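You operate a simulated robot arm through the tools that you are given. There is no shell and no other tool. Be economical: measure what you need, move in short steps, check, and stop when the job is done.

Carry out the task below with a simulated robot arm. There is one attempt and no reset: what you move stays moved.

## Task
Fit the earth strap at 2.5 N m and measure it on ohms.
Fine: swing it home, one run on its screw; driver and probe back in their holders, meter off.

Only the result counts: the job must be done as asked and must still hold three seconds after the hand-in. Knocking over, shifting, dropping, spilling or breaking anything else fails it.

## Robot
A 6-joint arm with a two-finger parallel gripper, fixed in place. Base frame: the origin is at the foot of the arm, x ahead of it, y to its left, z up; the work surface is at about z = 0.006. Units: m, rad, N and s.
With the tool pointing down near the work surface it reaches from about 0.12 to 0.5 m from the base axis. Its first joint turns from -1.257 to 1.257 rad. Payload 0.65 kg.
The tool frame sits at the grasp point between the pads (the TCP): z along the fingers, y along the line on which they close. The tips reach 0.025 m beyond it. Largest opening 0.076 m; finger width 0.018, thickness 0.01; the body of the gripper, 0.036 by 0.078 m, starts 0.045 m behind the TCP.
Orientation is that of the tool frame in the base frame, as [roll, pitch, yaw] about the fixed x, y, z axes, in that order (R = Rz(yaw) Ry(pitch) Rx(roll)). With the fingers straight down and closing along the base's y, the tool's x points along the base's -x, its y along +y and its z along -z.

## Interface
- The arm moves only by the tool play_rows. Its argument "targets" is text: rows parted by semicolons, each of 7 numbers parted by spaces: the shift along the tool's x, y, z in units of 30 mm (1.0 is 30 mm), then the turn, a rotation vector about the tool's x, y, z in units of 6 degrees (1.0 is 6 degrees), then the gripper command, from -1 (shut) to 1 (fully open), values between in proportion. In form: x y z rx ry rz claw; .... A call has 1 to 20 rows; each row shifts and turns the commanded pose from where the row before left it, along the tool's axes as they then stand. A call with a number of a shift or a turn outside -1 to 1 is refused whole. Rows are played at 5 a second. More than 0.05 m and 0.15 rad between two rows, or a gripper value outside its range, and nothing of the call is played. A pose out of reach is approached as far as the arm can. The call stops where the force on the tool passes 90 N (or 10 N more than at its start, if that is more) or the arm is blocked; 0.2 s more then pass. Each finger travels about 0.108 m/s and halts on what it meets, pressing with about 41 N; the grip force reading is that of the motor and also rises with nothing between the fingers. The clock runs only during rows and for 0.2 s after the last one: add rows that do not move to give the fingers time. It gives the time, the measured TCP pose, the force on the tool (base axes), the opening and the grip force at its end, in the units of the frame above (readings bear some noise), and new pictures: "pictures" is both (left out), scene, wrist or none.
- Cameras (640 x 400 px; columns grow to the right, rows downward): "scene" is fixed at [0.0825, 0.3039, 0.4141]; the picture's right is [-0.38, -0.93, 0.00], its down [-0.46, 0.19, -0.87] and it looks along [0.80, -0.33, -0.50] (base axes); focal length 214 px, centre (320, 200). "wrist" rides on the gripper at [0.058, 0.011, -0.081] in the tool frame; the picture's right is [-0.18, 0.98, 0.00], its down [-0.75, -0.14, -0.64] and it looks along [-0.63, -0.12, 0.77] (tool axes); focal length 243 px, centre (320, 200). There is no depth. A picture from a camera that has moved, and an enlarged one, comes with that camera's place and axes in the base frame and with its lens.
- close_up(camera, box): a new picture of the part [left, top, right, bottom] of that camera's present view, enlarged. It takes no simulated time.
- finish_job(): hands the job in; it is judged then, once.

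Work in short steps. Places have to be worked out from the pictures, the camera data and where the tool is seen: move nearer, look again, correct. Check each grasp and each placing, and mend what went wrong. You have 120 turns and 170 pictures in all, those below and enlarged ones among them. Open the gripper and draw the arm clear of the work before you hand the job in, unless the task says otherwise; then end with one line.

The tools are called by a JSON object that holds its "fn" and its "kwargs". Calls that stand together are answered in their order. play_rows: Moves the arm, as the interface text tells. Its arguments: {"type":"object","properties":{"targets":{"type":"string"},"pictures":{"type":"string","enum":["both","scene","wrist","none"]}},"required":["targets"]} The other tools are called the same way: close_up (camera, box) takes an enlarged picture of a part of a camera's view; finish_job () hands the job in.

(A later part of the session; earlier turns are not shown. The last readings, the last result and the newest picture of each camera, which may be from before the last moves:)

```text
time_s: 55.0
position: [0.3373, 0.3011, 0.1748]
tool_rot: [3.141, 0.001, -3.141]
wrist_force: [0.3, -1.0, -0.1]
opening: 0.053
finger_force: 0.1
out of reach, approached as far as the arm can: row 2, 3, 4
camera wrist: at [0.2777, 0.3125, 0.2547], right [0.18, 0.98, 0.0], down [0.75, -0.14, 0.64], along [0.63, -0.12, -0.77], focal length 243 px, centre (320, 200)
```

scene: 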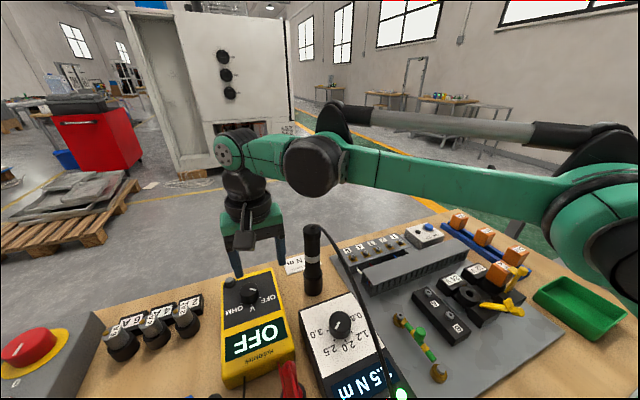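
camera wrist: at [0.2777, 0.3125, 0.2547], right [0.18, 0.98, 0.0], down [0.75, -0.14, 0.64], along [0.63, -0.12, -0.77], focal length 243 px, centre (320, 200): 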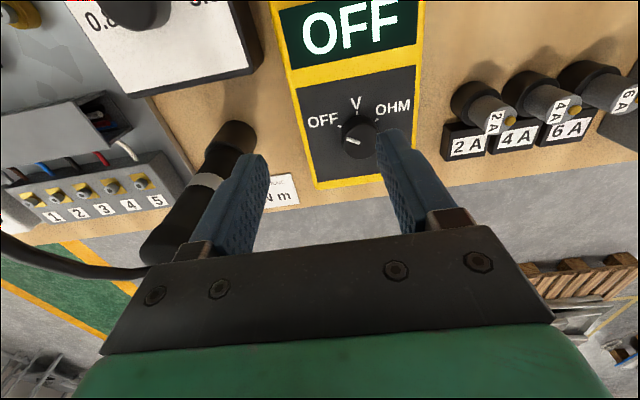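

Knob at about (0.381, 0.329). I pre-turn 45° counter-clockwise while lowering, then move out over the knob.

{"fn": "play_rows", "kwargs": {"targets": "0 0 0.4 0 0 0 0.6;-0.4 0.3 0.3 0 0 0 0.6;-0.4 0.3 0.3 0 0 0 0.6;-0.4 0.3 0.3 0 0 0 0.6;-0.15 0 0.3 0 0 0 0.6;0 0 0 0 0 0 0.6", "pictures": "wrist"}}

{"fn": "close_up", "kwargs": {"camera": "wrist", "box": [220, 60, 420, 220]}}

```text
time_s: 56.4
position: [0.3686, 0.3216, 0.1311]
tool_rot: [3.139, -0.001, -3.141]
wrist_force: [0.8, 0.2, 0.1]
opening: 0.0608
finger_force: 0.0
out of reach, approached as far as the arm can: row 4
camera wrist: at [0.3095, 0.3331, 0.2107], right [0.18, 0.98, 0.0], down [0.75, -0.14, 0.64], along [0.63, -0.12, -0.77], focal length 243 px, centre (320, 200)
```

wrist: 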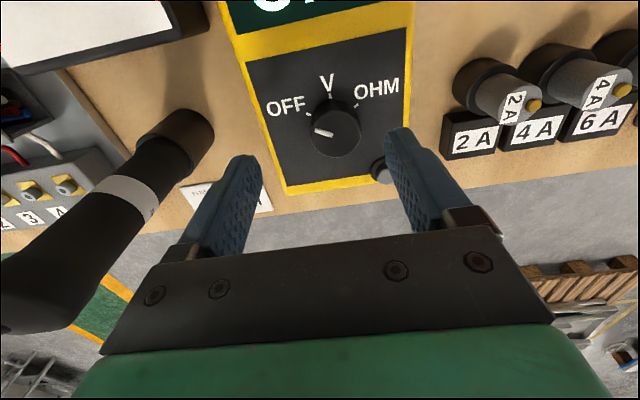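

```text
2.50 times, centred on (320, 140) of wrist
camera zoom: at [0.3095, 0.3331, 0.2107], right [0.18, 0.98, 0.0], down [0.75, -0.14, 0.64], along [0.63, -0.12, -0.77], focal length 606 px, centre (320, 350)
```

zoom: 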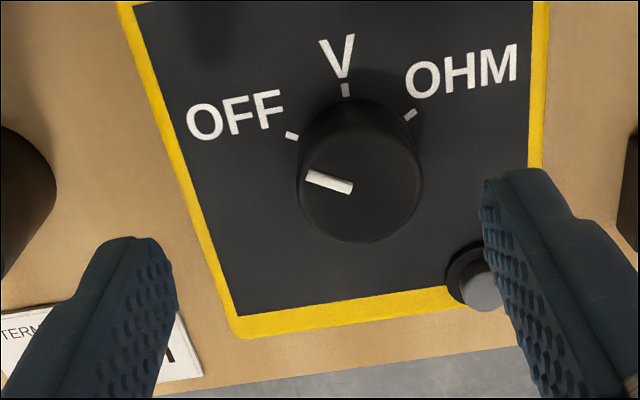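

Steps are ~60° each (OFF→V→OHM). I'll turn in two grips to stay clear of the grey button and the driver; now pre-turn 45° and lower.

{"fn": "play_rows", "kwargs": {"targets": "0 0 0.2 0 0 -1 0.6;0 0 0.2 0 0 -1 0.6;0 0 0.2 0 0 -1 0.6;0 0 0.2 0 0 -1 0.6;0 0 0.2 0 0 -1 0.6;0 0 0 0 0 -1 0.6;0 0 0 0 0 -1 0.6;-0.4 0.05 0 0 0 -0.5 0.6", "pictures": "wrist"}}

{"fn": "close_up", "kwargs": {"camera": "wrist", "box": [220, 60, 420, 220]}}

```text
time_s: 58.2
position: [0.3718, 0.3258, 0.0986]
tool_rot: [3.141, 0.0, -2.353]
wrist_force: [0.0, -0.2, -0.1]
opening: 0.0608
finger_force: 0.1
out of reach, approached as far as the arm can: row 8
camera wrist: at [0.3223, 0.2932, 0.1798], right [-0.57, 0.82, 0.0], down [0.63, 0.43, 0.64], along [0.53, 0.37, -0.77], focal length 243 px, centre (320, 200)
```

wrist: 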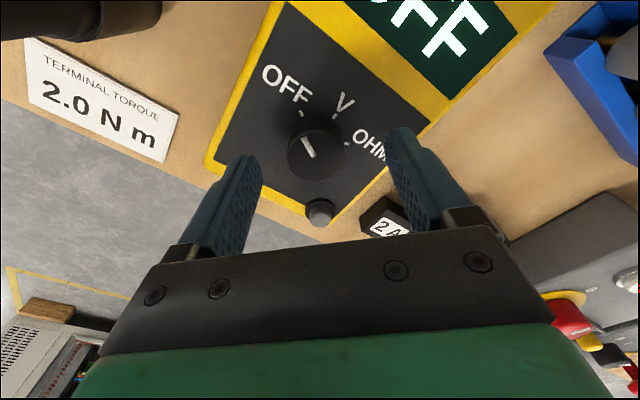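

```text
2.50 times, centred on (320, 140) of wrist
camera zoom: at [0.3223, 0.2932, 0.1798], right [-0.57, 0.82, 0.0], down [0.63, 0.43, 0.64], along [0.53, 0.37, -0.77], focal length 606 px, centre (320, 350)
```

zoom: 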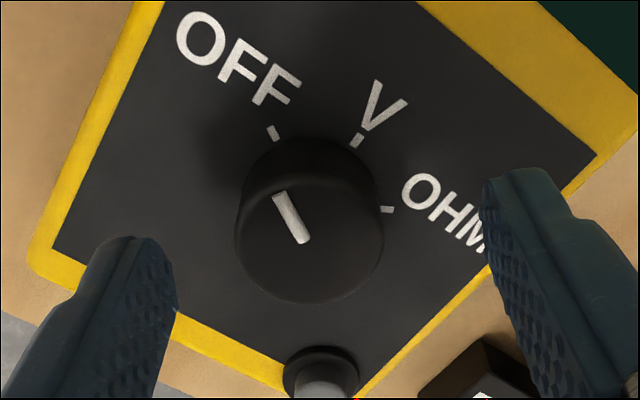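

The knob is ~11 mm beyond vertical-tool reach. I tilt the tool 6–8° outward to gain reach and move over it.

{"fn": "play_rows", "kwargs": {"targets": "0 0 0 0 -0.7 0 0.6;-0.2 0 0 0 -0.6 0 0.6;-0.2 0.03 0 0 0 0 0.6;0 0 0 0 0 0 0.6", "pictures": "wrist"}}

{"fn": "close_up", "kwargs": {"camera": "wrist", "box": [220, 60, 420, 220]}}

```text
time_s: 59.2
position: [0.3868, 0.3442, 0.1043]
tool_rot: [3.14, 0.137, -2.356]
wrist_force: [-0.5, -0.9, 0.1]
opening: 0.0605
finger_force: 0.1
out of reach, approached as far as the arm can: row 1, 2, 3
camera wrist: at [0.3298, 0.303, 0.176], right [-0.57, 0.82, 0.03], down [0.57, 0.36, 0.74], along [0.6, 0.43, -0.67], focal length 243 px, centre (320, 200)
```

wrist: 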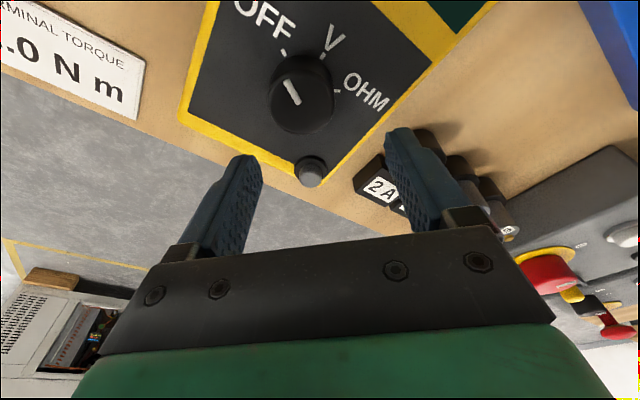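

```text
2.50 times, centred on (320, 140) of wrist
camera zoom: at [0.3298, 0.303, 0.176], right [-0.57, 0.82, 0.03], down [0.57, 0.36, 0.74], along [0.6, 0.43, -0.67], focal length 606 px, centre (320, 350)
```

zoom: 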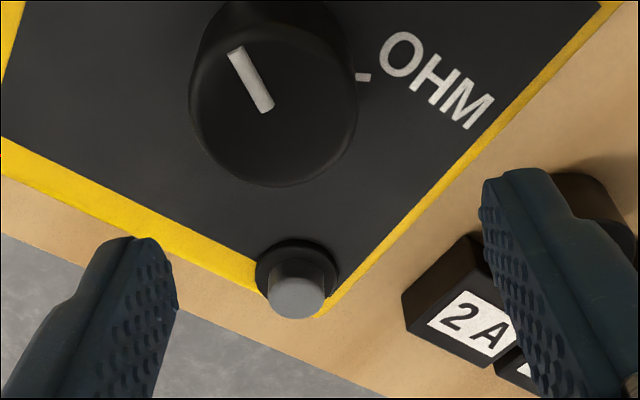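

With tilt the arm reaches further than needed. Knob is at (0.382, 0.330, 0.055); I move back over it and part of the way down.

{"fn": "play_rows", "kwargs": {"targets": "0.35 -0.11 0.2 0 0 0 0.6;0.34 -0.11 0.2 0 0 0 0.6;0 0 0 0 0 0 0.6", "pictures": "wrist"}}

{"fn": "close_up", "kwargs": {"camera": "scene", "box": [190, 240, 320, 360]}}

```text
time_s: 60.0
position: [0.3943, 0.3369, 0.0931]
tool_rot: [3.14, 0.137, -2.357]
wrist_force: [-0.1, 0.2, 0.1]
opening: 0.0606
finger_force: 0.1
out of reach, approached as far as the arm can: row 1, 2
camera wrist: at [0.3367, 0.2972, 0.1652], right [-0.57, 0.82, 0.03], down [0.57, 0.36, 0.74], along [0.6, 0.43, -0.67], focal length 243 px, centre (320, 200)
```

wrist: 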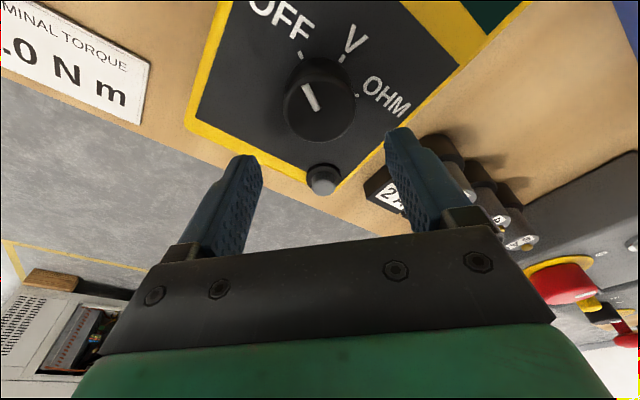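

```text
3.33 times, centred on (255, 300) of scene
camera zoom: at [0.0825, 0.3039, 0.4141], right [-0.38, -0.93, 0.0], down [-0.46, 0.19, -0.87], along [0.8, -0.33, -0.5], focal length 715 px, centre (537, -133)
```

zoom: 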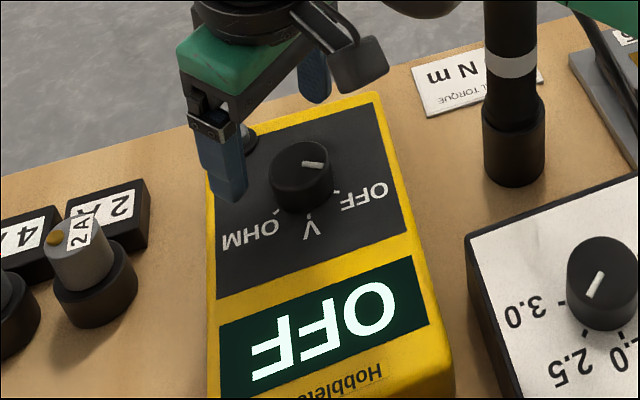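

The commanded pose was still beyond reach; I pull in further.

{"fn": "play_rows", "kwargs": {"targets": "0.3 0 0 0 0 0 0.6;0.1 0 0 0 0 0 0.6;0 0 0 0 0 0 0.6", "pictures": "none"}}

```text
time_s: 60.8
position: [0.3867, 0.3299, 0.0897]
tool_rot: [3.139, 0.139, -2.354]
wrist_force: [1.4, -0.2, -0.3]
opening: 0.061
finger_force: 0.1
```

Now in reach. I move to the knob axis and lower around it.

{"fn": "play_rows", "kwargs": {"targets": "0.29 0.11 0 0 0 0 0.6;0 0 0.3 0 0 0 0.6;0 0 0.2 0 0 0 0.6;0 0 0 0 0 0 0.6", "pictures": "wrist"}}

{"fn": "close_up", "kwargs": {"camera": "scene", "box": [190, 240, 320, 360]}}

{"fn": "close_up", "kwargs": {"camera": "wrist", "box": [220, 60, 420, 220]}}

```text
time_s: 61.8
position: [0.3792, 0.3277, 0.0731]
tool_rot: [3.139, 0.14, -2.355]
wrist_force: [-0.1, -0.5, 1.1]
opening: 0.0607
finger_force: 0.0
camera wrist: at [0.3222, 0.2871, 0.1454], right [-0.57, 0.82, 0.03], down [0.57, 0.36, 0.74], along [0.6, 0.43, -0.67], focal length 243 px, centre (320, 200)
```

wrist: 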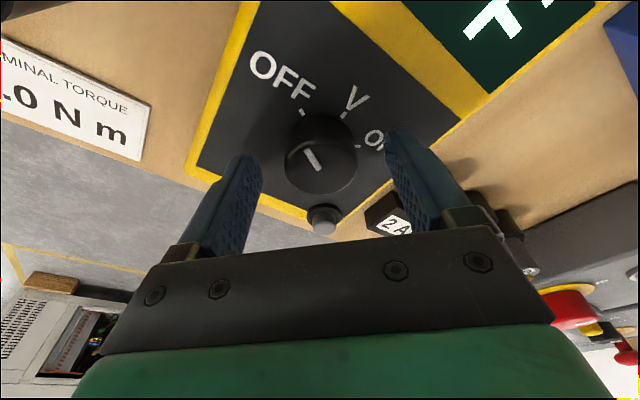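

```text
3.33 times, centred on (255, 300) of scene
camera zoom: at [0.0825, 0.3039, 0.4141], right [-0.38, -0.93, 0.0], down [-0.46, 0.19, -0.87], along [0.8, -0.33, -0.5], focal length 715 px, centre (537, -133)
```

zoom: 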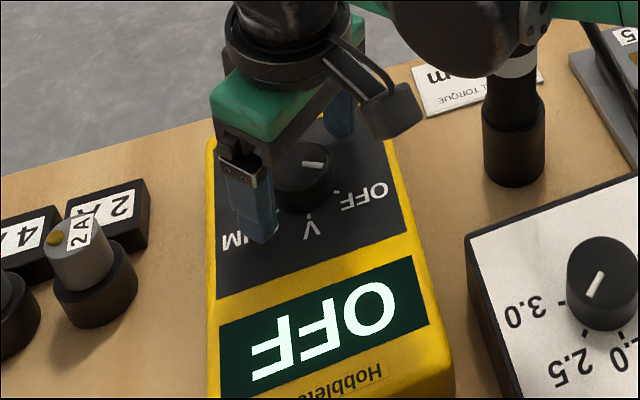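

```text
2.50 times, centred on (320, 140) of wrist
camera zoom: at [0.3222, 0.2871, 0.1454], right [-0.57, 0.82, 0.03], down [0.57, 0.36, 0.74], along [0.6, 0.43, -0.67], focal length 606 px, centre (320, 350)
```

zoom: 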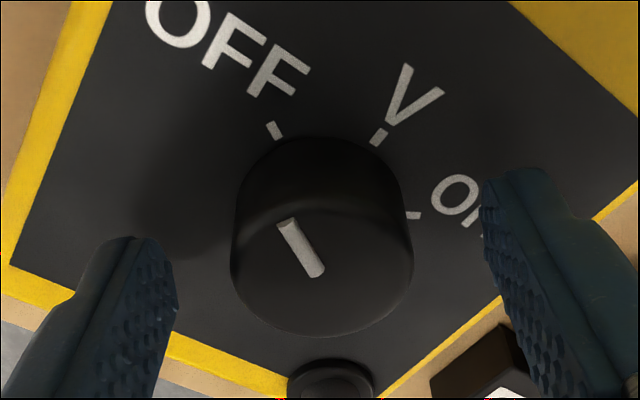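

Alignment matches the earlier knob grip. I close and turn 60° clockwise to V.

{"fn": "play_rows", "kwargs": {"targets": "0 0 0.08 0 0 0 0.6;0 0 0 0 0 0 0;0 0 0 0 0 0 -0.3;0 0 0 0 0 0 -0.3;0 0 0 0 0 1 -0.3;0 0 0 0 0 1 -0.3;0 0 0 0 0 1 -0.3;0 0 0 0 0 1 -0.3;0 0 0 0 0 1 -0.3;0 0 0 0 0 1 -0.3", "pictures": "wrist"}}

{"fn": "close_up", "kwargs": {"camera": "scene", "box": [190, 240, 320, 360]}}

```text
time_s: 64.0
position: [0.3783, 0.3287, 0.0722]
tool_rot: [3.059, 0.11, -2.99]
wrist_force: [3.0, 20.8, -10.3]
opening: 0.0337
finger_force: 45.1
camera wrist: at [0.3108, 0.3224, 0.1468], right [0.02, 0.99, 0.1], down [0.7, -0.09, 0.71], along [0.71, 0.05, -0.7], focal length 243 px, centre (320, 200)
```

wrist: 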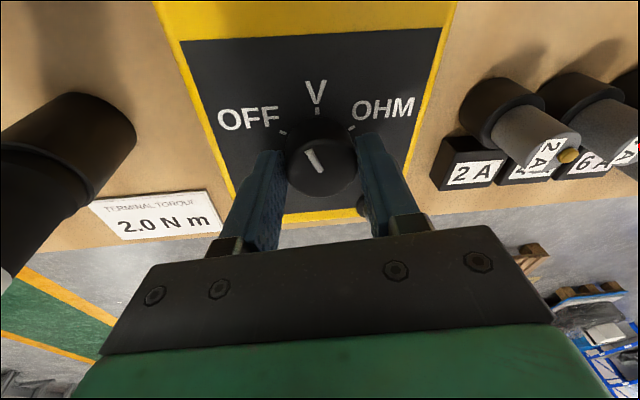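

```text
3.33 times, centred on (255, 300) of scene
camera zoom: at [0.0825, 0.3039, 0.4141], right [-0.38, -0.93, 0.0], down [-0.46, 0.19, -0.87], along [0.8, -0.33, -0.5], focal length 715 px, centre (537, -133)
```

zoom: 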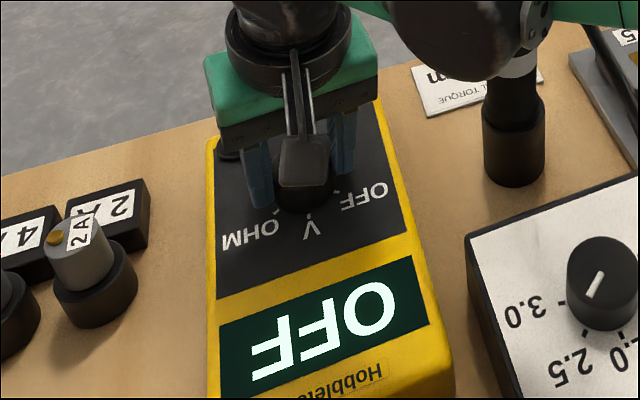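

Turning works; mark is heading to V. I continue another 54°.

{"fn": "play_rows", "kwargs": {"targets": "0 0 0 0 0 1 -0.3;0 0 0 0 0 1 -0.3;0 0 0 0 0 1 -0.3;0 0 0 0 0 1 -0.3;0 0 0 0 0 1 -0.3;0 0 0 0 0 1 -0.3;0 0 0 0 0 1 -0.3;0 0 0 0 0 1 -0.3;0 0 0 0 0 1 -0.3", "pictures": "wrist"}}

{"fn": "close_up", "kwargs": {"camera": "scene", "box": [190, 240, 320, 360]}}

```text
time_s: 66.0
position: [0.3797, 0.3278, 0.073]
tool_rot: [2.997, -0.003, 2.357]
wrist_force: [14.9, 41.2, 3.5]
opening: 0.0345
finger_force: 44.8
camera wrist: at [0.3363, 0.3696, 0.1545], right [0.82, 0.56, 0.14], down [0.37, -0.7, 0.61], along [0.44, -0.45, -0.78], focal length 243 px, centre (320, 200)
```

wrist: 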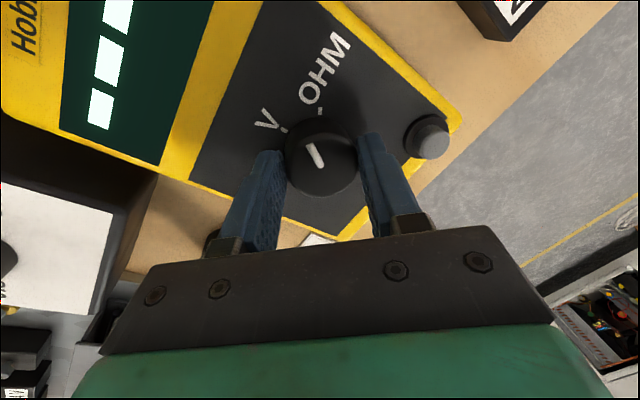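

```text
3.33 times, centred on (255, 300) of scene
camera zoom: at [0.0825, 0.3039, 0.4141], right [-0.38, -0.93, 0.0], down [-0.46, 0.19, -0.87], along [0.8, -0.33, -0.5], focal length 715 px, centre (537, -133)
```

zoom: 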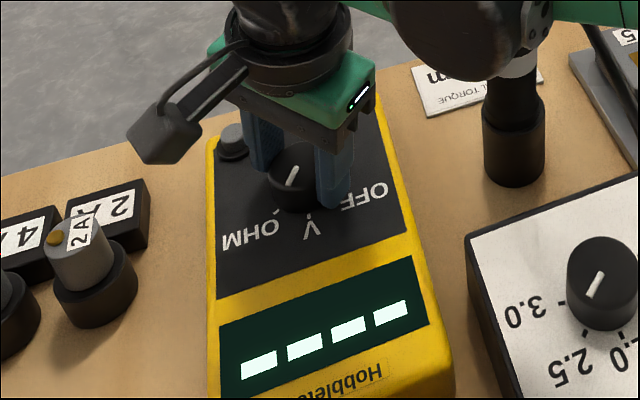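

Display woke up ("----") with the mark between V and OHM. I relax the grip slightly, recentre by 3 mm, regrip and turn 30° more.

{"fn": "play_rows", "kwargs": {"targets": "0 0 0 0 0 0 0.1;0.05 0.08 0 0 0 0 0.1;0 0 0 0 0 0 -0.3;0 0 0 0 0 0 -0.3;0 0 0 0 0 1 -0.3;0 0 0 0 0 1 -0.3;0 0 0 0 0 1 -0.3;0 0 0 0 0 1 -0.3;0 0 0 0 0 1 -0.3", "pictures": "wrist"}}

{"fn": "close_up", "kwargs": {"camera": "scene", "box": [190, 240, 320, 360]}}

```text
time_s: 68.0
position: [0.3792, 0.3309, 0.0731]
tool_rot: [3.023, -0.072, 1.836]
wrist_force: [1.5, 7.0, 20.0]
opening: 0.0341
finger_force: 44.6
camera wrist: at [0.3653, 0.3826, 0.1582], right [0.99, 0.07, 0.1], down [0.0, -0.82, 0.57], along [0.13, -0.56, -0.82], focal length 243 px, centre (320, 200)
```

wrist: 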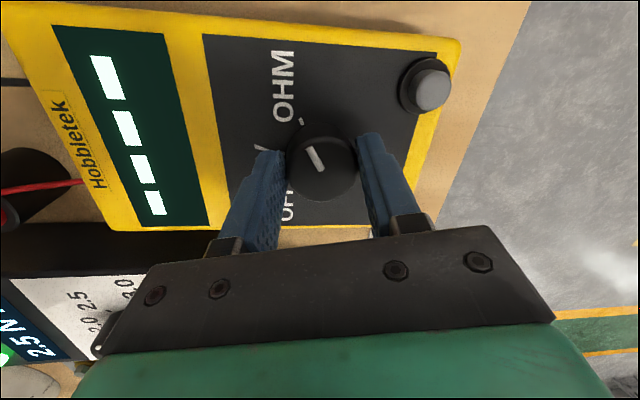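

```text
3.33 times, centred on (255, 300) of scene
camera zoom: at [0.0824, 0.3039, 0.4142], right [-0.38, -0.93, 0.0], down [-0.46, 0.19, -0.87], along [0.8, -0.33, -0.5], focal length 715 px, centre (537, -133)
```

zoom: 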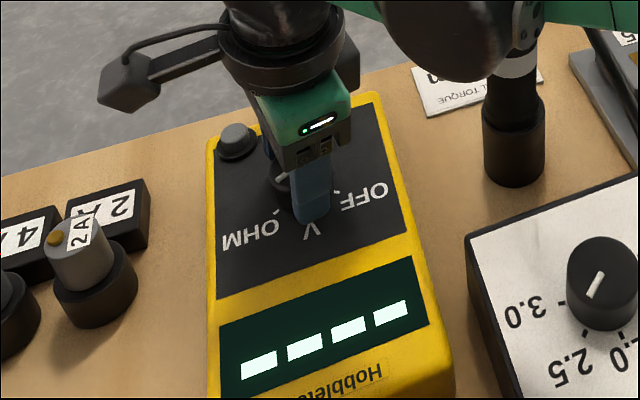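

The mark points at OHM. I open slightly, lift off, remove the tilt, and turn back while rising.

{"fn": "play_rows", "kwargs": {"targets": "0 0 0 0 0 0 0.1;0 0 0 0 0 0 0.2;0 0 -0.5 0 0 0 0.2;0 0 -0.6 0 0 0 0.2;0.1 0 -0.8 0.56 -0.33 0 0.2;0.3 0 -0.8 0.56 -0.33 0 0.2;0 0 -0.6 0 0 -1 0.2;0 0 -0.4 0 0 -1 0.2;0 0 0 0 0 -1 0.2;0 0 0 0 0 -1 0.2;0 0 0 0 0 -1 0.2;0 0 0 0 0 -1 0.2;0 0 0 0 0 -1 0.2;0 0 0 0 0 -1 0.2;0 0 0 0 0 -1 0.2;0 0 0 0 0 -1 0.2;0 0 0 0 0 -1 0.2;0 0 0 0 0 -1 0.2;0 0 0 0 0 -0.5 0.2", "pictures": "both"}}

```text
time_s: 72.0
position: [0.3523, 0.3192, 0.177]
tool_rot: [3.141, 0.0, -3.139]
wrist_force: [0.2, 0.0, -0.1]
opening: 0.0455
finger_force: 0.0
out of reach, approached as far as the arm can: row 6, 7, 8
camera wrist: at [0.2924, 0.3298, 0.2567], right [0.18, 0.98, 0.0], down [0.75, -0.14, 0.64], along [0.63, -0.12, -0.77], focal length 243 px, centre (320, 200)
```

scene: 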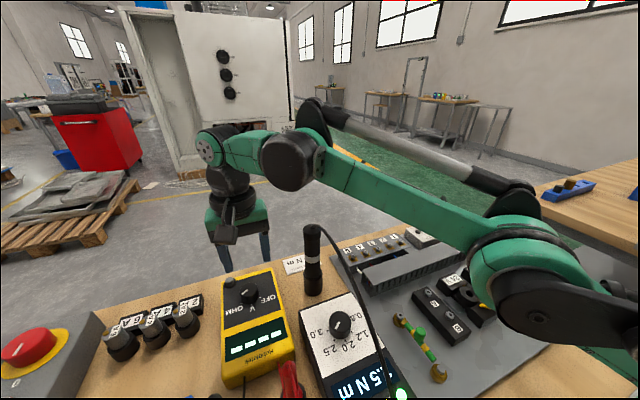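
wrist: 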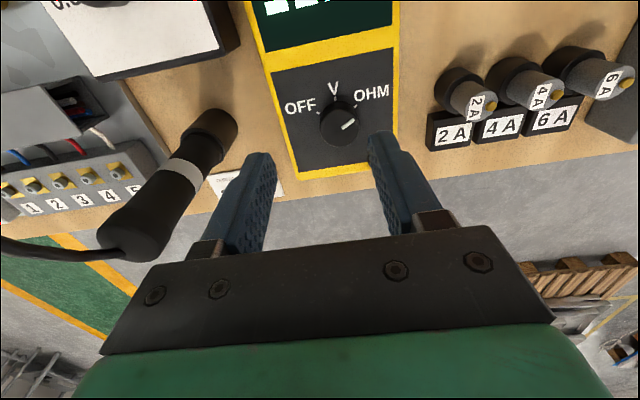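

Meter knob is on OHM. Now I move back toward the red probe (≈ (0.20, 0.29)) for a look.

{"fn": "play_rows", "kwargs": {"targets": "0.8 -0.12 -0.4 0 0 0 0.2;0.8 -0.12 -0.4 0 0 0 0.2;0.8 -0.12 -0.4 0 0 0 0.2;0.8 -0.12 -0.4 0 0 0 0.2;0.8 -0.12 -0.4 0 0 0 0.2;0.8 -0.12 0 0 0 0 0.2;0.8 -0.12 0 0 0 0 0.2;0.4 -0.12 0 0 0 0 0.2", "pictures": "both"}}

{"fn": "close_up", "kwargs": {"camera": "wrist", "box": [160, 0, 560, 200]}}

```text
time_s: 73.8
position: [0.1727, 0.2895, 0.2357]
tool_rot: [3.139, 0.0, 3.14]
wrist_force: [-0.2, 0.8, 0.8]
opening: 0.0454
finger_force: 0.2
camera wrist: at [0.1125, 0.3011, 0.3163], right [0.18, 0.98, 0.0], down [0.75, -0.14, 0.64], along [0.63, -0.12, -0.77], focal length 243 px, centre (320, 200)
```

scene: 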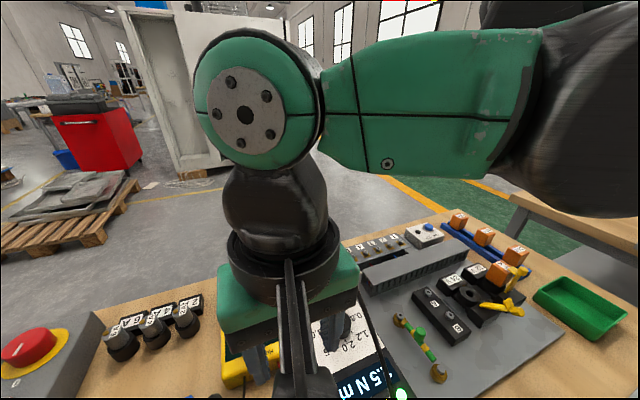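
wrist: 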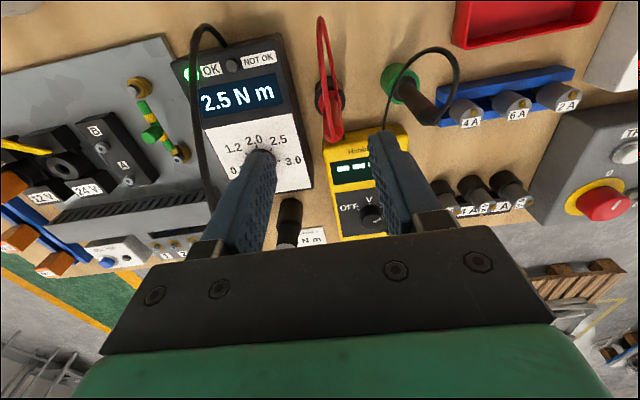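

```text
1.60 times, centred on (360, 100) of wrist
camera zoom: at [0.1125, 0.3011, 0.3163], right [0.18, 0.98, 0.0], down [0.75, -0.14, 0.64], along [0.63, -0.12, -0.77], focal length 388 px, centre (256, 360)
```

zoom: 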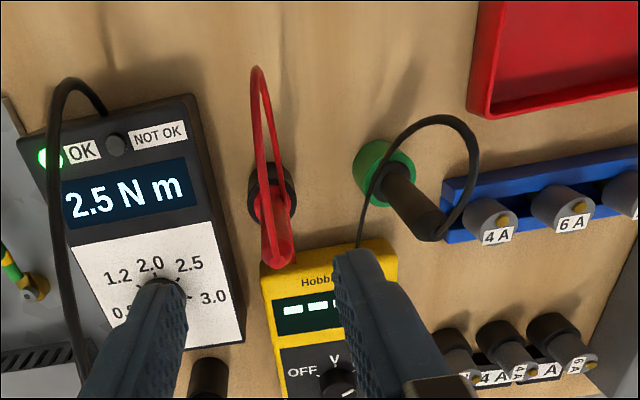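

The red probe stands at about (0.201, 0.295), top z ≈ 0.125; the black lead is plugged in earth. I move over it and look before going down.

{"fn": "play_rows", "kwargs": {"targets": "-0.5 0.1 0.6 0 0 0 0.2;-0.48 0.08 0.6 0 0 0 0.2;0 0 0.6 0 0 0 0.2;0 0 0.5 0 0 0 0.2", "pictures": "wrist"}}

{"fn": "close_up", "kwargs": {"camera": "wrist", "box": [220, 0, 420, 180]}}

```text
time_s: 74.8
position: [0.2, 0.2952, 0.1667]
tool_rot: [3.139, 0.001, -3.141]
wrist_force: [-0.2, 0.2, 0.2]
opening: 0.0457
finger_force: 0.1
camera wrist: at [0.1403, 0.3063, 0.2467], right [0.18, 0.98, 0.0], down [0.75, -0.14, 0.64], along [0.63, -0.12, -0.77], focal length 243 px, centre (320, 200)
```

wrist: 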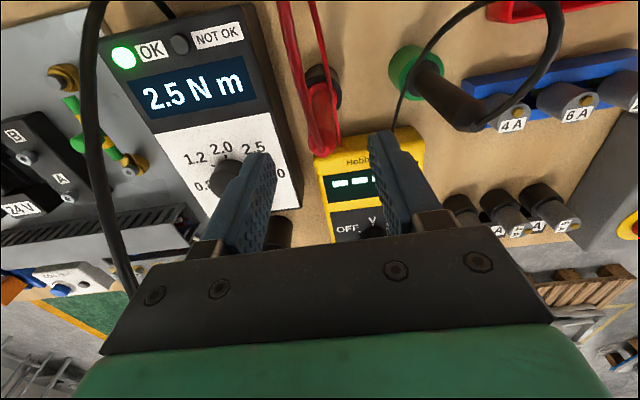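

```text
2.22 times, centred on (320, 90) of wrist
camera zoom: at [0.1403, 0.3063, 0.2467], right [0.18, 0.98, 0.0], down [0.75, -0.14, 0.64], along [0.63, -0.12, -0.77], focal length 539 px, centre (320, 444)
```

zoom: 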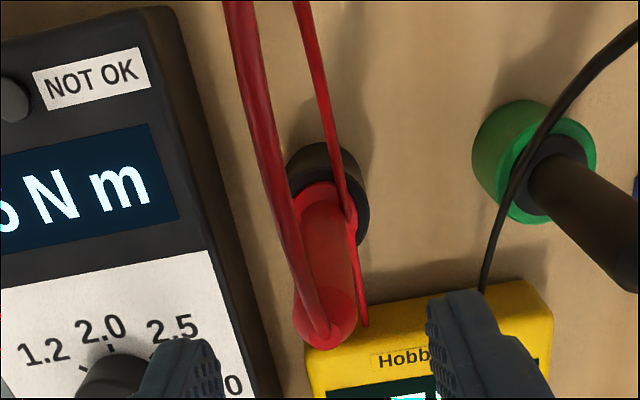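

Probe centred at (0.2005, 0.297). I lower to z≈0.098 and grip.

{"fn": "play_rows", "kwargs": {"targets": "-0.02 0.05 0.6 0 0 0 0.2;0 0 0.6 0 0 0 0.2;0 0 0.6 0 0 0 0.2;0 0 0.5 0 0 0 0;0 0 0 0 0 0 -0.5;0 0 0 0 0 0 -0.8;0 0 0 0 0 0 -0.8", "pictures": "both"}}

```text
time_s: 76.4
position: [0.2006, 0.2971, 0.0983]
tool_rot: [3.14, 0.0, -3.141]
wrist_force: [1.0, 0.6, 0.2]
opening: 0.0157
finger_force: 34.7
camera wrist: at [0.1417, 0.3089, 0.1778], right [0.18, 0.98, 0.0], down [0.75, -0.14, 0.64], along [0.63, -0.12, -0.77], focal length 243 px, centre (320, 200)
```

scene: 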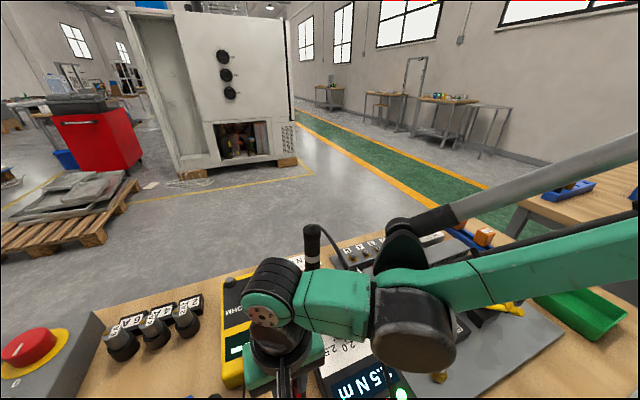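
wrist: 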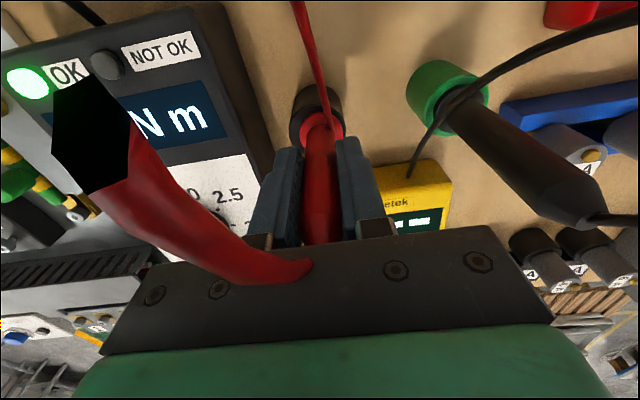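

Gripped at 15.7 mm. I lift straight up.

{"fn": "play_rows", "kwargs": {"targets": "0 0 -0.4 0 0 0 -0.8;0 0 -0.8 0 0 0 -0.8;0 0 -0.8 0 0 0 -0.8;0 0 -0.8 0 0 0 -0.8;0 0 -0.8 0 0 0 -0.8", "pictures": "both"}}

{"fn": "close_up", "kwargs": {"camera": "wrist", "box": [220, 0, 420, 180]}}

```text
time_s: 77.6
position: [0.2025, 0.2994, 0.2063]
tool_rot: [3.138, 0.0, 3.141]
wrist_force: [0.4, 0.9, -0.4]
opening: 0.0156
finger_force: 34.2
camera wrist: at [0.1428, 0.3106, 0.288], right [0.18, 0.98, 0.0], down [0.75, -0.14, 0.64], along [0.63, -0.12, -0.77], focal length 243 px, centre (320, 200)
```

scene: 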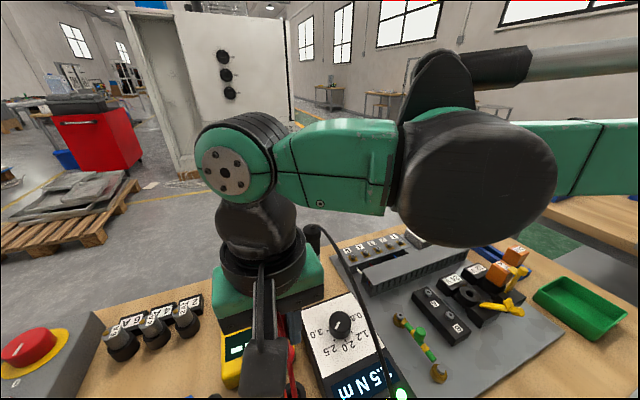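
wrist: 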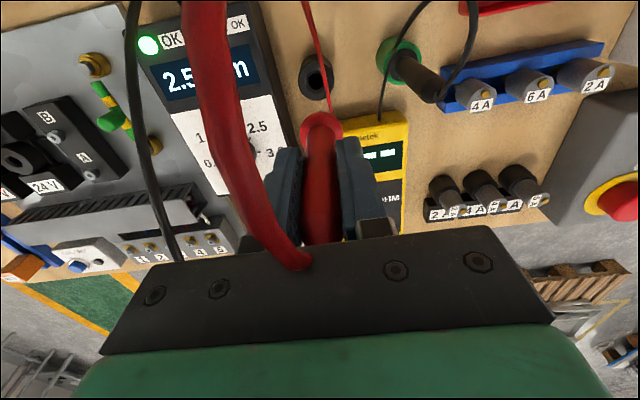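

```text
2.22 times, centred on (320, 90) of wrist
camera zoom: at [0.1428, 0.3106, 0.288], right [0.18, 0.98, 0.0], down [0.75, -0.14, 0.64], along [0.63, -0.12, -0.77], focal length 539 px, centre (320, 444)
```

zoom: 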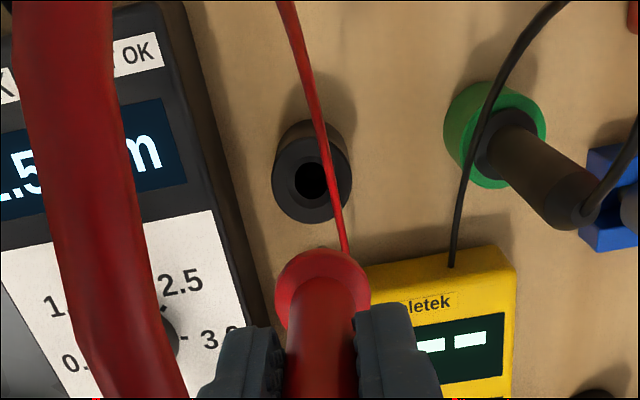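

Probe is out. I carry it over toward the strap screw.

{"fn": "play_rows", "kwargs": {"targets": "-0.15 -0.85 0 0 0 0 -0.8;-0.15 -0.85 0 0 0 0 -0.8;-0.15 -0.85 0 0 0 0 -0.8;-0.15 -0.85 0 0 0 0 -0.8;-0.15 -0.85 0 0 0 0 -0.8;-0.15 -0.85 0 0 0 0 -0.8;-0.15 -0.85 0 0 0 0 -0.8;-0.15 -0.85 0 0 0 0 -0.8;0 -0.3 0 0 0 0 -0.8", "pictures": "both"}}

{"fn": "close_up", "kwargs": {"camera": "scene", "box": [360, 240, 480, 360]}}

```text
time_s: 79.6
position: [0.2386, 0.0834, 0.2028]
tool_rot: [3.14, -0.001, -3.138]
wrist_force: [-0.1, -0.1, -1.2]
opening: 0.0159
finger_force: 34.4
camera wrist: at [0.1796, 0.0953, 0.2842], right [0.18, 0.98, 0.0], down [0.75, -0.14, 0.64], along [0.63, -0.12, -0.77], focal length 243 px, centre (320, 200)
```

scene: 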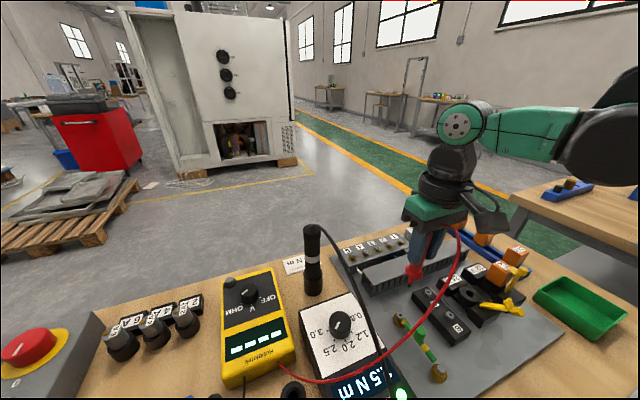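
wrist: 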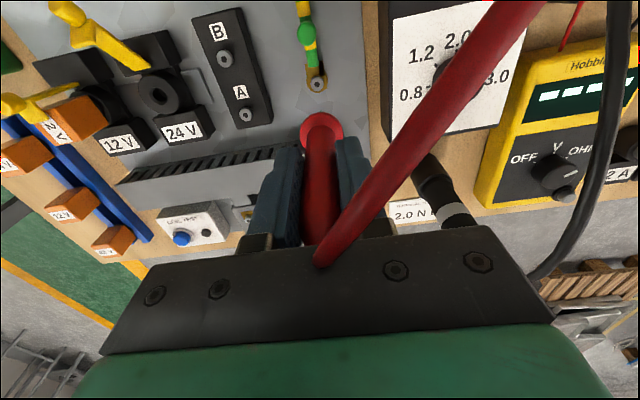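

```text
3.33 times, centred on (420, 300) of scene
camera zoom: at [0.0825, 0.3039, 0.4141], right [-0.38, -0.93, 0.0], down [-0.46, 0.19, -0.87], along [0.8, -0.33, -0.5], focal length 715 px, centre (-13, -133)
```

zoom: 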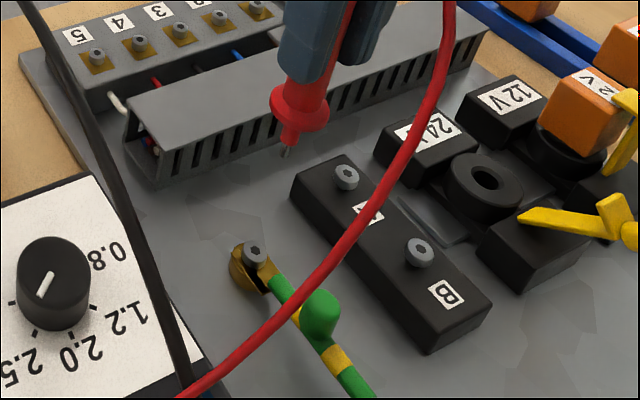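

Tip is ~0.0785 below the TCP; screw at (0.2433, 0.080). I shift and lower to about 8 mm above it.

{"fn": "play_rows", "kwargs": {"targets": "-0.157 -0.1 0.7 0 0 0 -0.8;0 0 0.7 0 0 0 -0.8;0 0 0.7 0 0 0 -0.8;0 0 0.55 0 0 0 -0.8;0 0 0 0 0 0 -0.8", "pictures": "none"}}

{"fn": "close_up", "kwargs": {"camera": "scene", "box": [390, 285, 440, 335]}}

{"fn": "close_up", "kwargs": {"camera": "wrist", "box": [240, 20, 400, 160]}}

```text
time_s: 80.8
position: [0.2434, 0.0808, 0.1255]
tool_rot: [3.138, 0.001, -3.141]
wrist_force: [-0.1, -0.1, -0.7]
opening: 0.0159
finger_force: 34.7
```

```text
8.00 times, centred on (415, 310) of scene
camera zoom: at [0.0825, 0.3039, 0.4141], right [-0.38, -0.93, 0.0], down [-0.46, 0.19, -0.87], along [0.8, -0.33, -0.5], focal length 1716 px, centre (-440, -680)
```

zoom: 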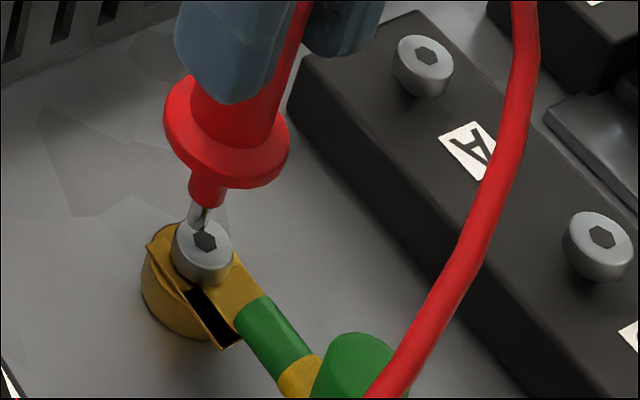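

```text
2.86 times, centred on (320, 90) of wrist
camera zoom: at [0.184, 0.0927, 0.205], right [0.18, 0.98, 0.0], down [0.75, -0.14, 0.64], along [0.63, -0.12, -0.77], focal length 693 px, centre (320, 514)
```

zoom: 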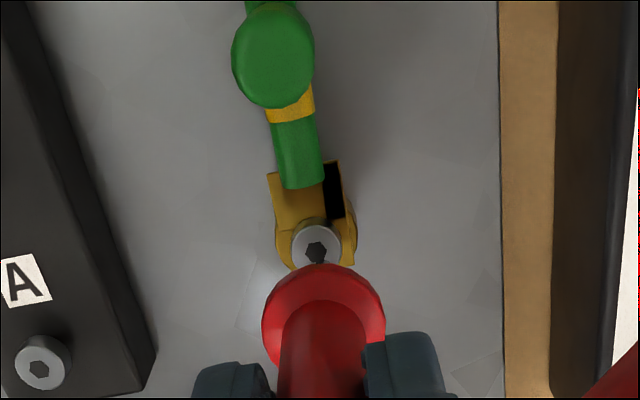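

The tip needs ~2 mm in -y; gap seems ~5 mm. I correct and lower 3 mm.

{"fn": "play_rows", "kwargs": {"targets": "0.015 -0.065 0 0 0 0 -0.8;0 0 0.05 0 0 0 -0.8;0 0 0.05 0 0 0 -0.8;0 0 0 0 0 0 -0.8", "pictures": "none"}}

{"fn": "close_up", "kwargs": {"camera": "scene", "box": [390, 285, 440, 335]}}

{"fn": "close_up", "kwargs": {"camera": "wrist", "box": [240, 20, 400, 160]}}

```text
time_s: 81.8
position: [0.2432, 0.0788, 0.1221]
tool_rot: [3.14, 0.001, 3.141]
wrist_force: [-0.6, 0.0, -0.2]
opening: 0.0157
finger_force: 35.0
```

```text
8.00 times, centred on (415, 310) of scene
camera zoom: at [0.0825, 0.3039, 0.4141], right [-0.38, -0.93, 0.0], down [-0.46, 0.19, -0.87], along [0.8, -0.33, -0.5], focal length 1716 px, centre (-440, -680)
```

zoom: 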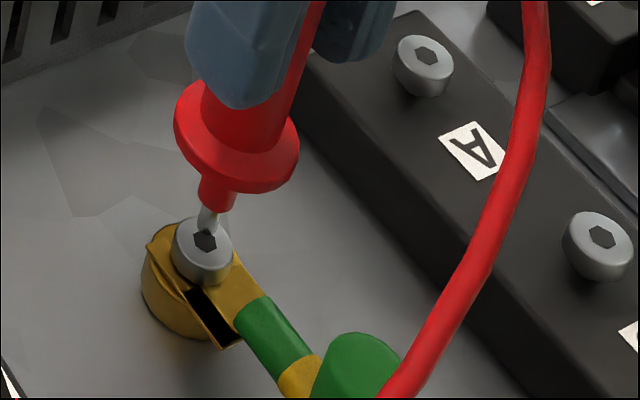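

```text
2.86 times, centred on (320, 90) of wrist
camera zoom: at [0.1832, 0.0901, 0.203], right [0.18, 0.98, 0.0], down [0.75, -0.14, 0.64], along [0.63, -0.12, -0.77], focal length 693 px, centre (320, 514)
```

zoom: 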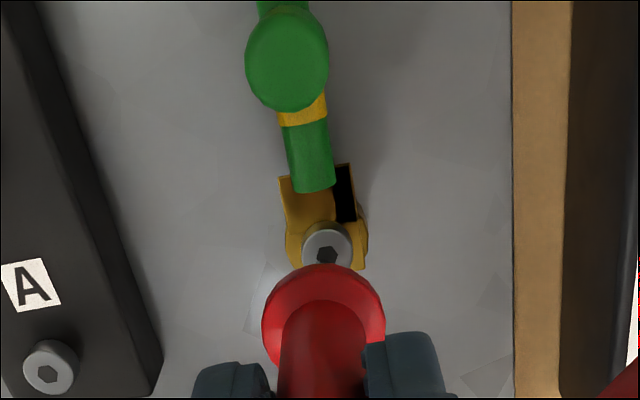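

Aligned. I lower gently until it touches, 1 mm rows.

{"fn": "play_rows", "kwargs": {"targets": "0 0.015 0.033 0 0 0 -0.8;0 0 0.033 0 0 0 -0.8;0 0 0.033 0 0 0 -0.8;0 0 0.033 0 0 0 -0.8", "pictures": "none"}}

{"fn": "close_up", "kwargs": {"camera": "scene", "box": [390, 285, 440, 335]}}

```text
time_s: 82.8
position: [0.2428, 0.0795, 0.1201]
tool_rot: [-3.141, -0.001, 3.142]
wrist_force: [-3.9, -0.8, 26.2]
opening: 0.0158
finger_force: 35.0
```

```text
8.00 times, centred on (415, 310) of scene
camera zoom: at [0.0824, 0.3039, 0.4142], right [-0.38, -0.93, 0.0], down [-0.46, 0.19, -0.87], along [0.8, -0.33, -0.5], focal length 1716 px, centre (-440, -680)
```

zoom: 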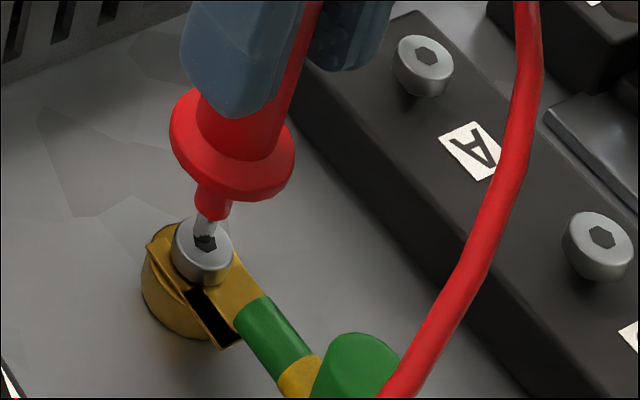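

Tip touches the screw head. I hold and read the meter.

{"fn": "play_rows", "kwargs": {"targets": "0 0 -0.03 0 0 0 -0.8;0 0 0 0 0 0 -0.8;0 0 0 0 0 0 -0.8;0 0 0 0 0 0 -0.8;0 0 0 0 0 0 -0.8", "pictures": "none"}}

{"fn": "close_up", "kwargs": {"camera": "scene", "box": [200, 260, 320, 400]}}

```text
time_s: 84.0
position: [0.2419, 0.08, 0.1208]
tool_rot: [3.14, -0.002, 3.142]
wrist_force: [-0.2, 0.2, -1.0]
opening: 0.0158
finger_force: 34.5
```

```text
2.86 times, centred on (260, 330) of scene
camera zoom: at [0.0825, 0.3039, 0.4141], right [-0.38, -0.93, 0.0], down [-0.46, 0.19, -0.87], along [0.8, -0.33, -0.5], focal length 613 px, centre (491, -171)
```

zoom: 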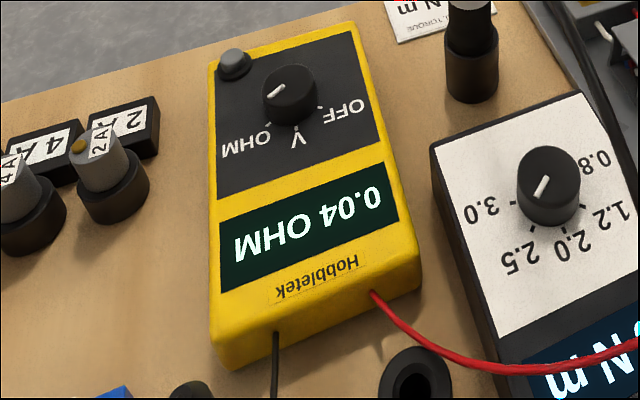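

Meter reads 0.04 OHM. I hold light contact a second longer, then check again.

{"fn": "play_rows", "kwargs": {"targets": "0 0 0.02 0 0 0 -0.8;0 0 0 0 0 0 -0.8;0 0 0 0 0 0 -0.8;0 0 0 0 0 0 -0.8;0 0 0 0 0 0 -0.8;0 0 0 0 0 0 -0.8;0 0 0 0 0 0 -0.8", "pictures": "none"}}

{"fn": "close_up", "kwargs": {"camera": "scene", "box": [200, 260, 320, 400]}}

```text
time_s: 85.6
position: [0.2429, 0.0788, 0.12]
tool_rot: [3.141, 0.0, 3.141]
wrist_force: [1.8, 0.0, 13.9]
opening: 0.0156
finger_force: 34.7
```

```text
2.86 times, centred on (260, 330) of scene
camera zoom: at [0.0825, 0.3039, 0.4141], right [-0.38, -0.93, 0.0], down [-0.46, 0.19, -0.87], along [0.8, -0.33, -0.5], focal length 613 px, centre (491, -171)
```

zoom: 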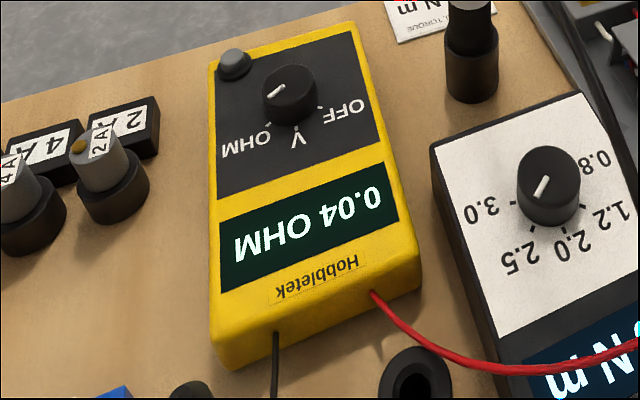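

Measured: 0.04 OHM. I lift and return the probe above its holder.

{"fn": "play_rows", "kwargs": {"targets": "0 0 -0.7 0 0 0 -0.8;0 0 -0.8 0 0 0 -0.8;0 0 -0.8 0 0 0 -0.8;0 0 -0.6 0 0 0 -0.8;0.17 0.9 0 0 0 0 -0.8;0.17 0.9 0 0 0 0 -0.8;0.17 0.9 0 0 0 0 -0.8;0.17 0.9 0 0 0 0 -0.8;0.17 0.9 0 0 0 0 -0.8;0.17 0.9 0 0 0 0 -0.8;0.17 0.9 0 0 0 0 -0.8;0.17 0.95 0 0 0 0 -0.8;0 0 0 0 0 0 -0.8", "pictures": "wrist"}}

{"fn": "close_up", "kwargs": {"camera": "wrist", "box": [220, 0, 420, 180]}}

{"fn": "close_up", "kwargs": {"camera": "scene", "box": [220, 300, 360, 400]}}

```text
time_s: 88.4
position: [0.2012, 0.2965, 0.2074]
tool_rot: [3.14, -0.001, 3.141]
wrist_force: [-0.5, -0.3, -0.6]
opening: 0.0155
finger_force: 34.3
camera wrist: at [0.1416, 0.3089, 0.2882], right [0.18, 0.98, 0.0], down [0.75, -0.14, 0.64], along [0.63, -0.12, -0.77], focal length 243 px, centre (320, 200)
```

wrist: 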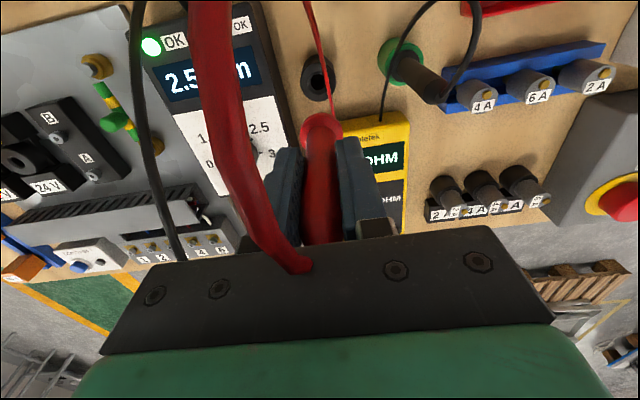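

```text
2.22 times, centred on (320, 90) of wrist
camera zoom: at [0.1416, 0.3089, 0.2882], right [0.18, 0.98, 0.0], down [0.75, -0.14, 0.64], along [0.63, -0.12, -0.77], focal length 539 px, centre (320, 444)
```

zoom: 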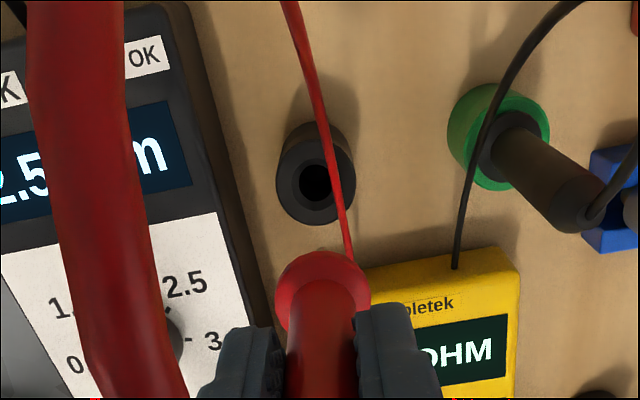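

```text
4.00 times, centred on (290, 350) of scene
camera zoom: at [0.0825, 0.3039, 0.4141], right [-0.38, -0.93, 0.0], down [-0.46, 0.19, -0.87], along [0.8, -0.33, -0.5], focal length 858 px, centre (440, -400)
```

zoom: 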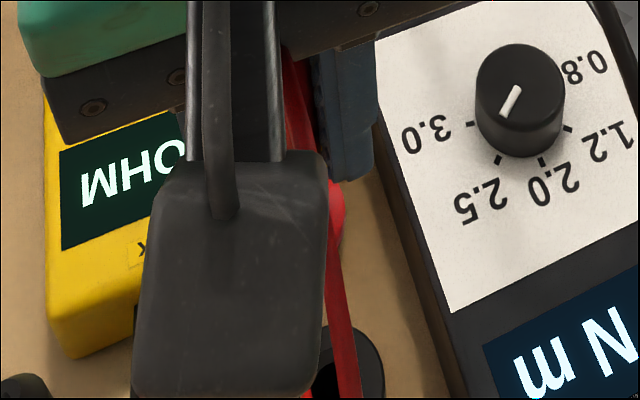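

Hole is ~2 mm to the -y side. I shift and lower until the tip is just above the holder.

{"fn": "play_rows", "kwargs": {"targets": "0 -0.06 0.6 0 0 0 -0.8;0 0 0.6 0 0 0 -0.8;0 0 0.6 0 0 0 -0.8;0 0 0 0 0 0 -0.8", "pictures": "none"}}

{"fn": "close_up", "kwargs": {"camera": "wrist", "box": [220, 0, 420, 180]}}

{"fn": "close_up", "kwargs": {"camera": "scene", "box": [220, 300, 360, 400]}}

```text
time_s: 89.4
position: [0.2008, 0.2938, 0.15]
tool_rot: [-3.142, 0.0, 3.141]
wrist_force: [-0.5, 0.3, -0.8]
opening: 0.0156
finger_force: 34.5
```

```text
2.22 times, centred on (320, 90) of wrist
camera zoom: at [0.1409, 0.3064, 0.2312], right [0.18, 0.98, 0.0], down [0.75, -0.14, 0.64], along [0.63, -0.12, -0.77], focal length 539 px, centre (320, 444)
```

zoom: 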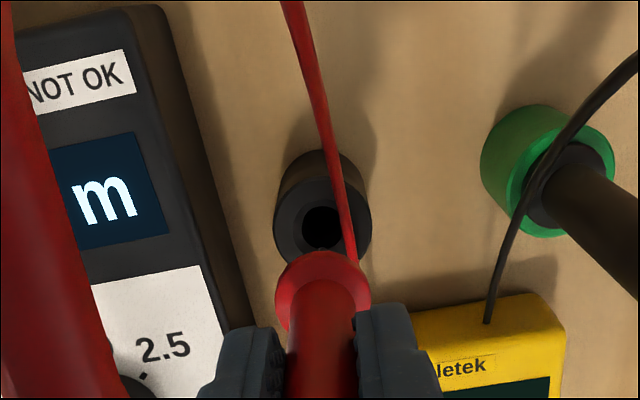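

```text
4.00 times, centred on (290, 350) of scene
camera zoom: at [0.0825, 0.3039, 0.4141], right [-0.38, -0.93, 0.0], down [-0.46, 0.19, -0.87], along [0.8, -0.33, -0.5], focal length 858 px, centre (440, -400)
```

zoom: 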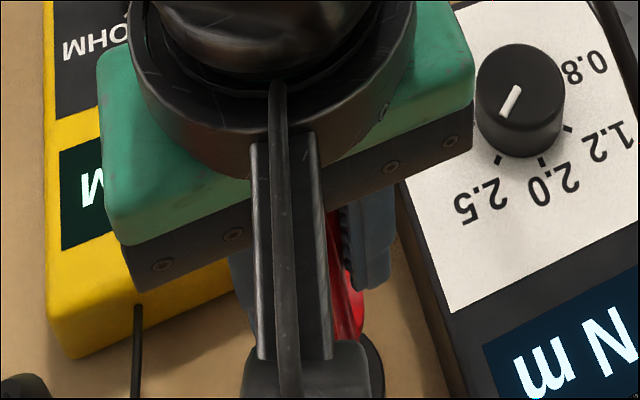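

Aligned. I lower the probe into the holder in small rows.

{"fn": "play_rows", "kwargs": {"targets": "0 0 0.3 0 0 0 -0.8;0 0 0.3 0 0 0 -0.8;0 0 0.3 0 0 0 -0.8;0 0 0.3 0 0 0 -0.8;0 0 0.3 0 0 0 -0.8", "pictures": "none"}}

{"fn": "close_up", "kwargs": {"camera": "wrist", "box": [220, 0, 420, 180]}}

```text
time_s: 90.6
position: [0.201, 0.2955, 0.1085]
tool_rot: [3.139, 0.0, -3.141]
wrist_force: [0.0, 0.3, -0.6]
opening: 0.0158
finger_force: 35.1
```

```text
2.22 times, centred on (320, 90) of wrist
camera zoom: at [0.1418, 0.3067, 0.1886], right [0.18, 0.98, 0.0], down [0.75, -0.14, 0.64], along [0.63, -0.12, -0.77], focal length 539 px, centre (320, 444)
```

zoom: 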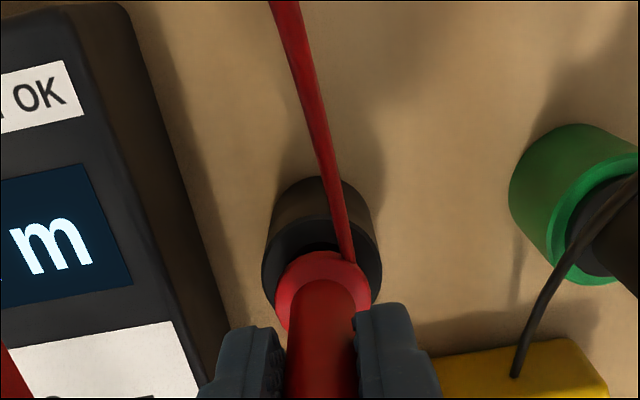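

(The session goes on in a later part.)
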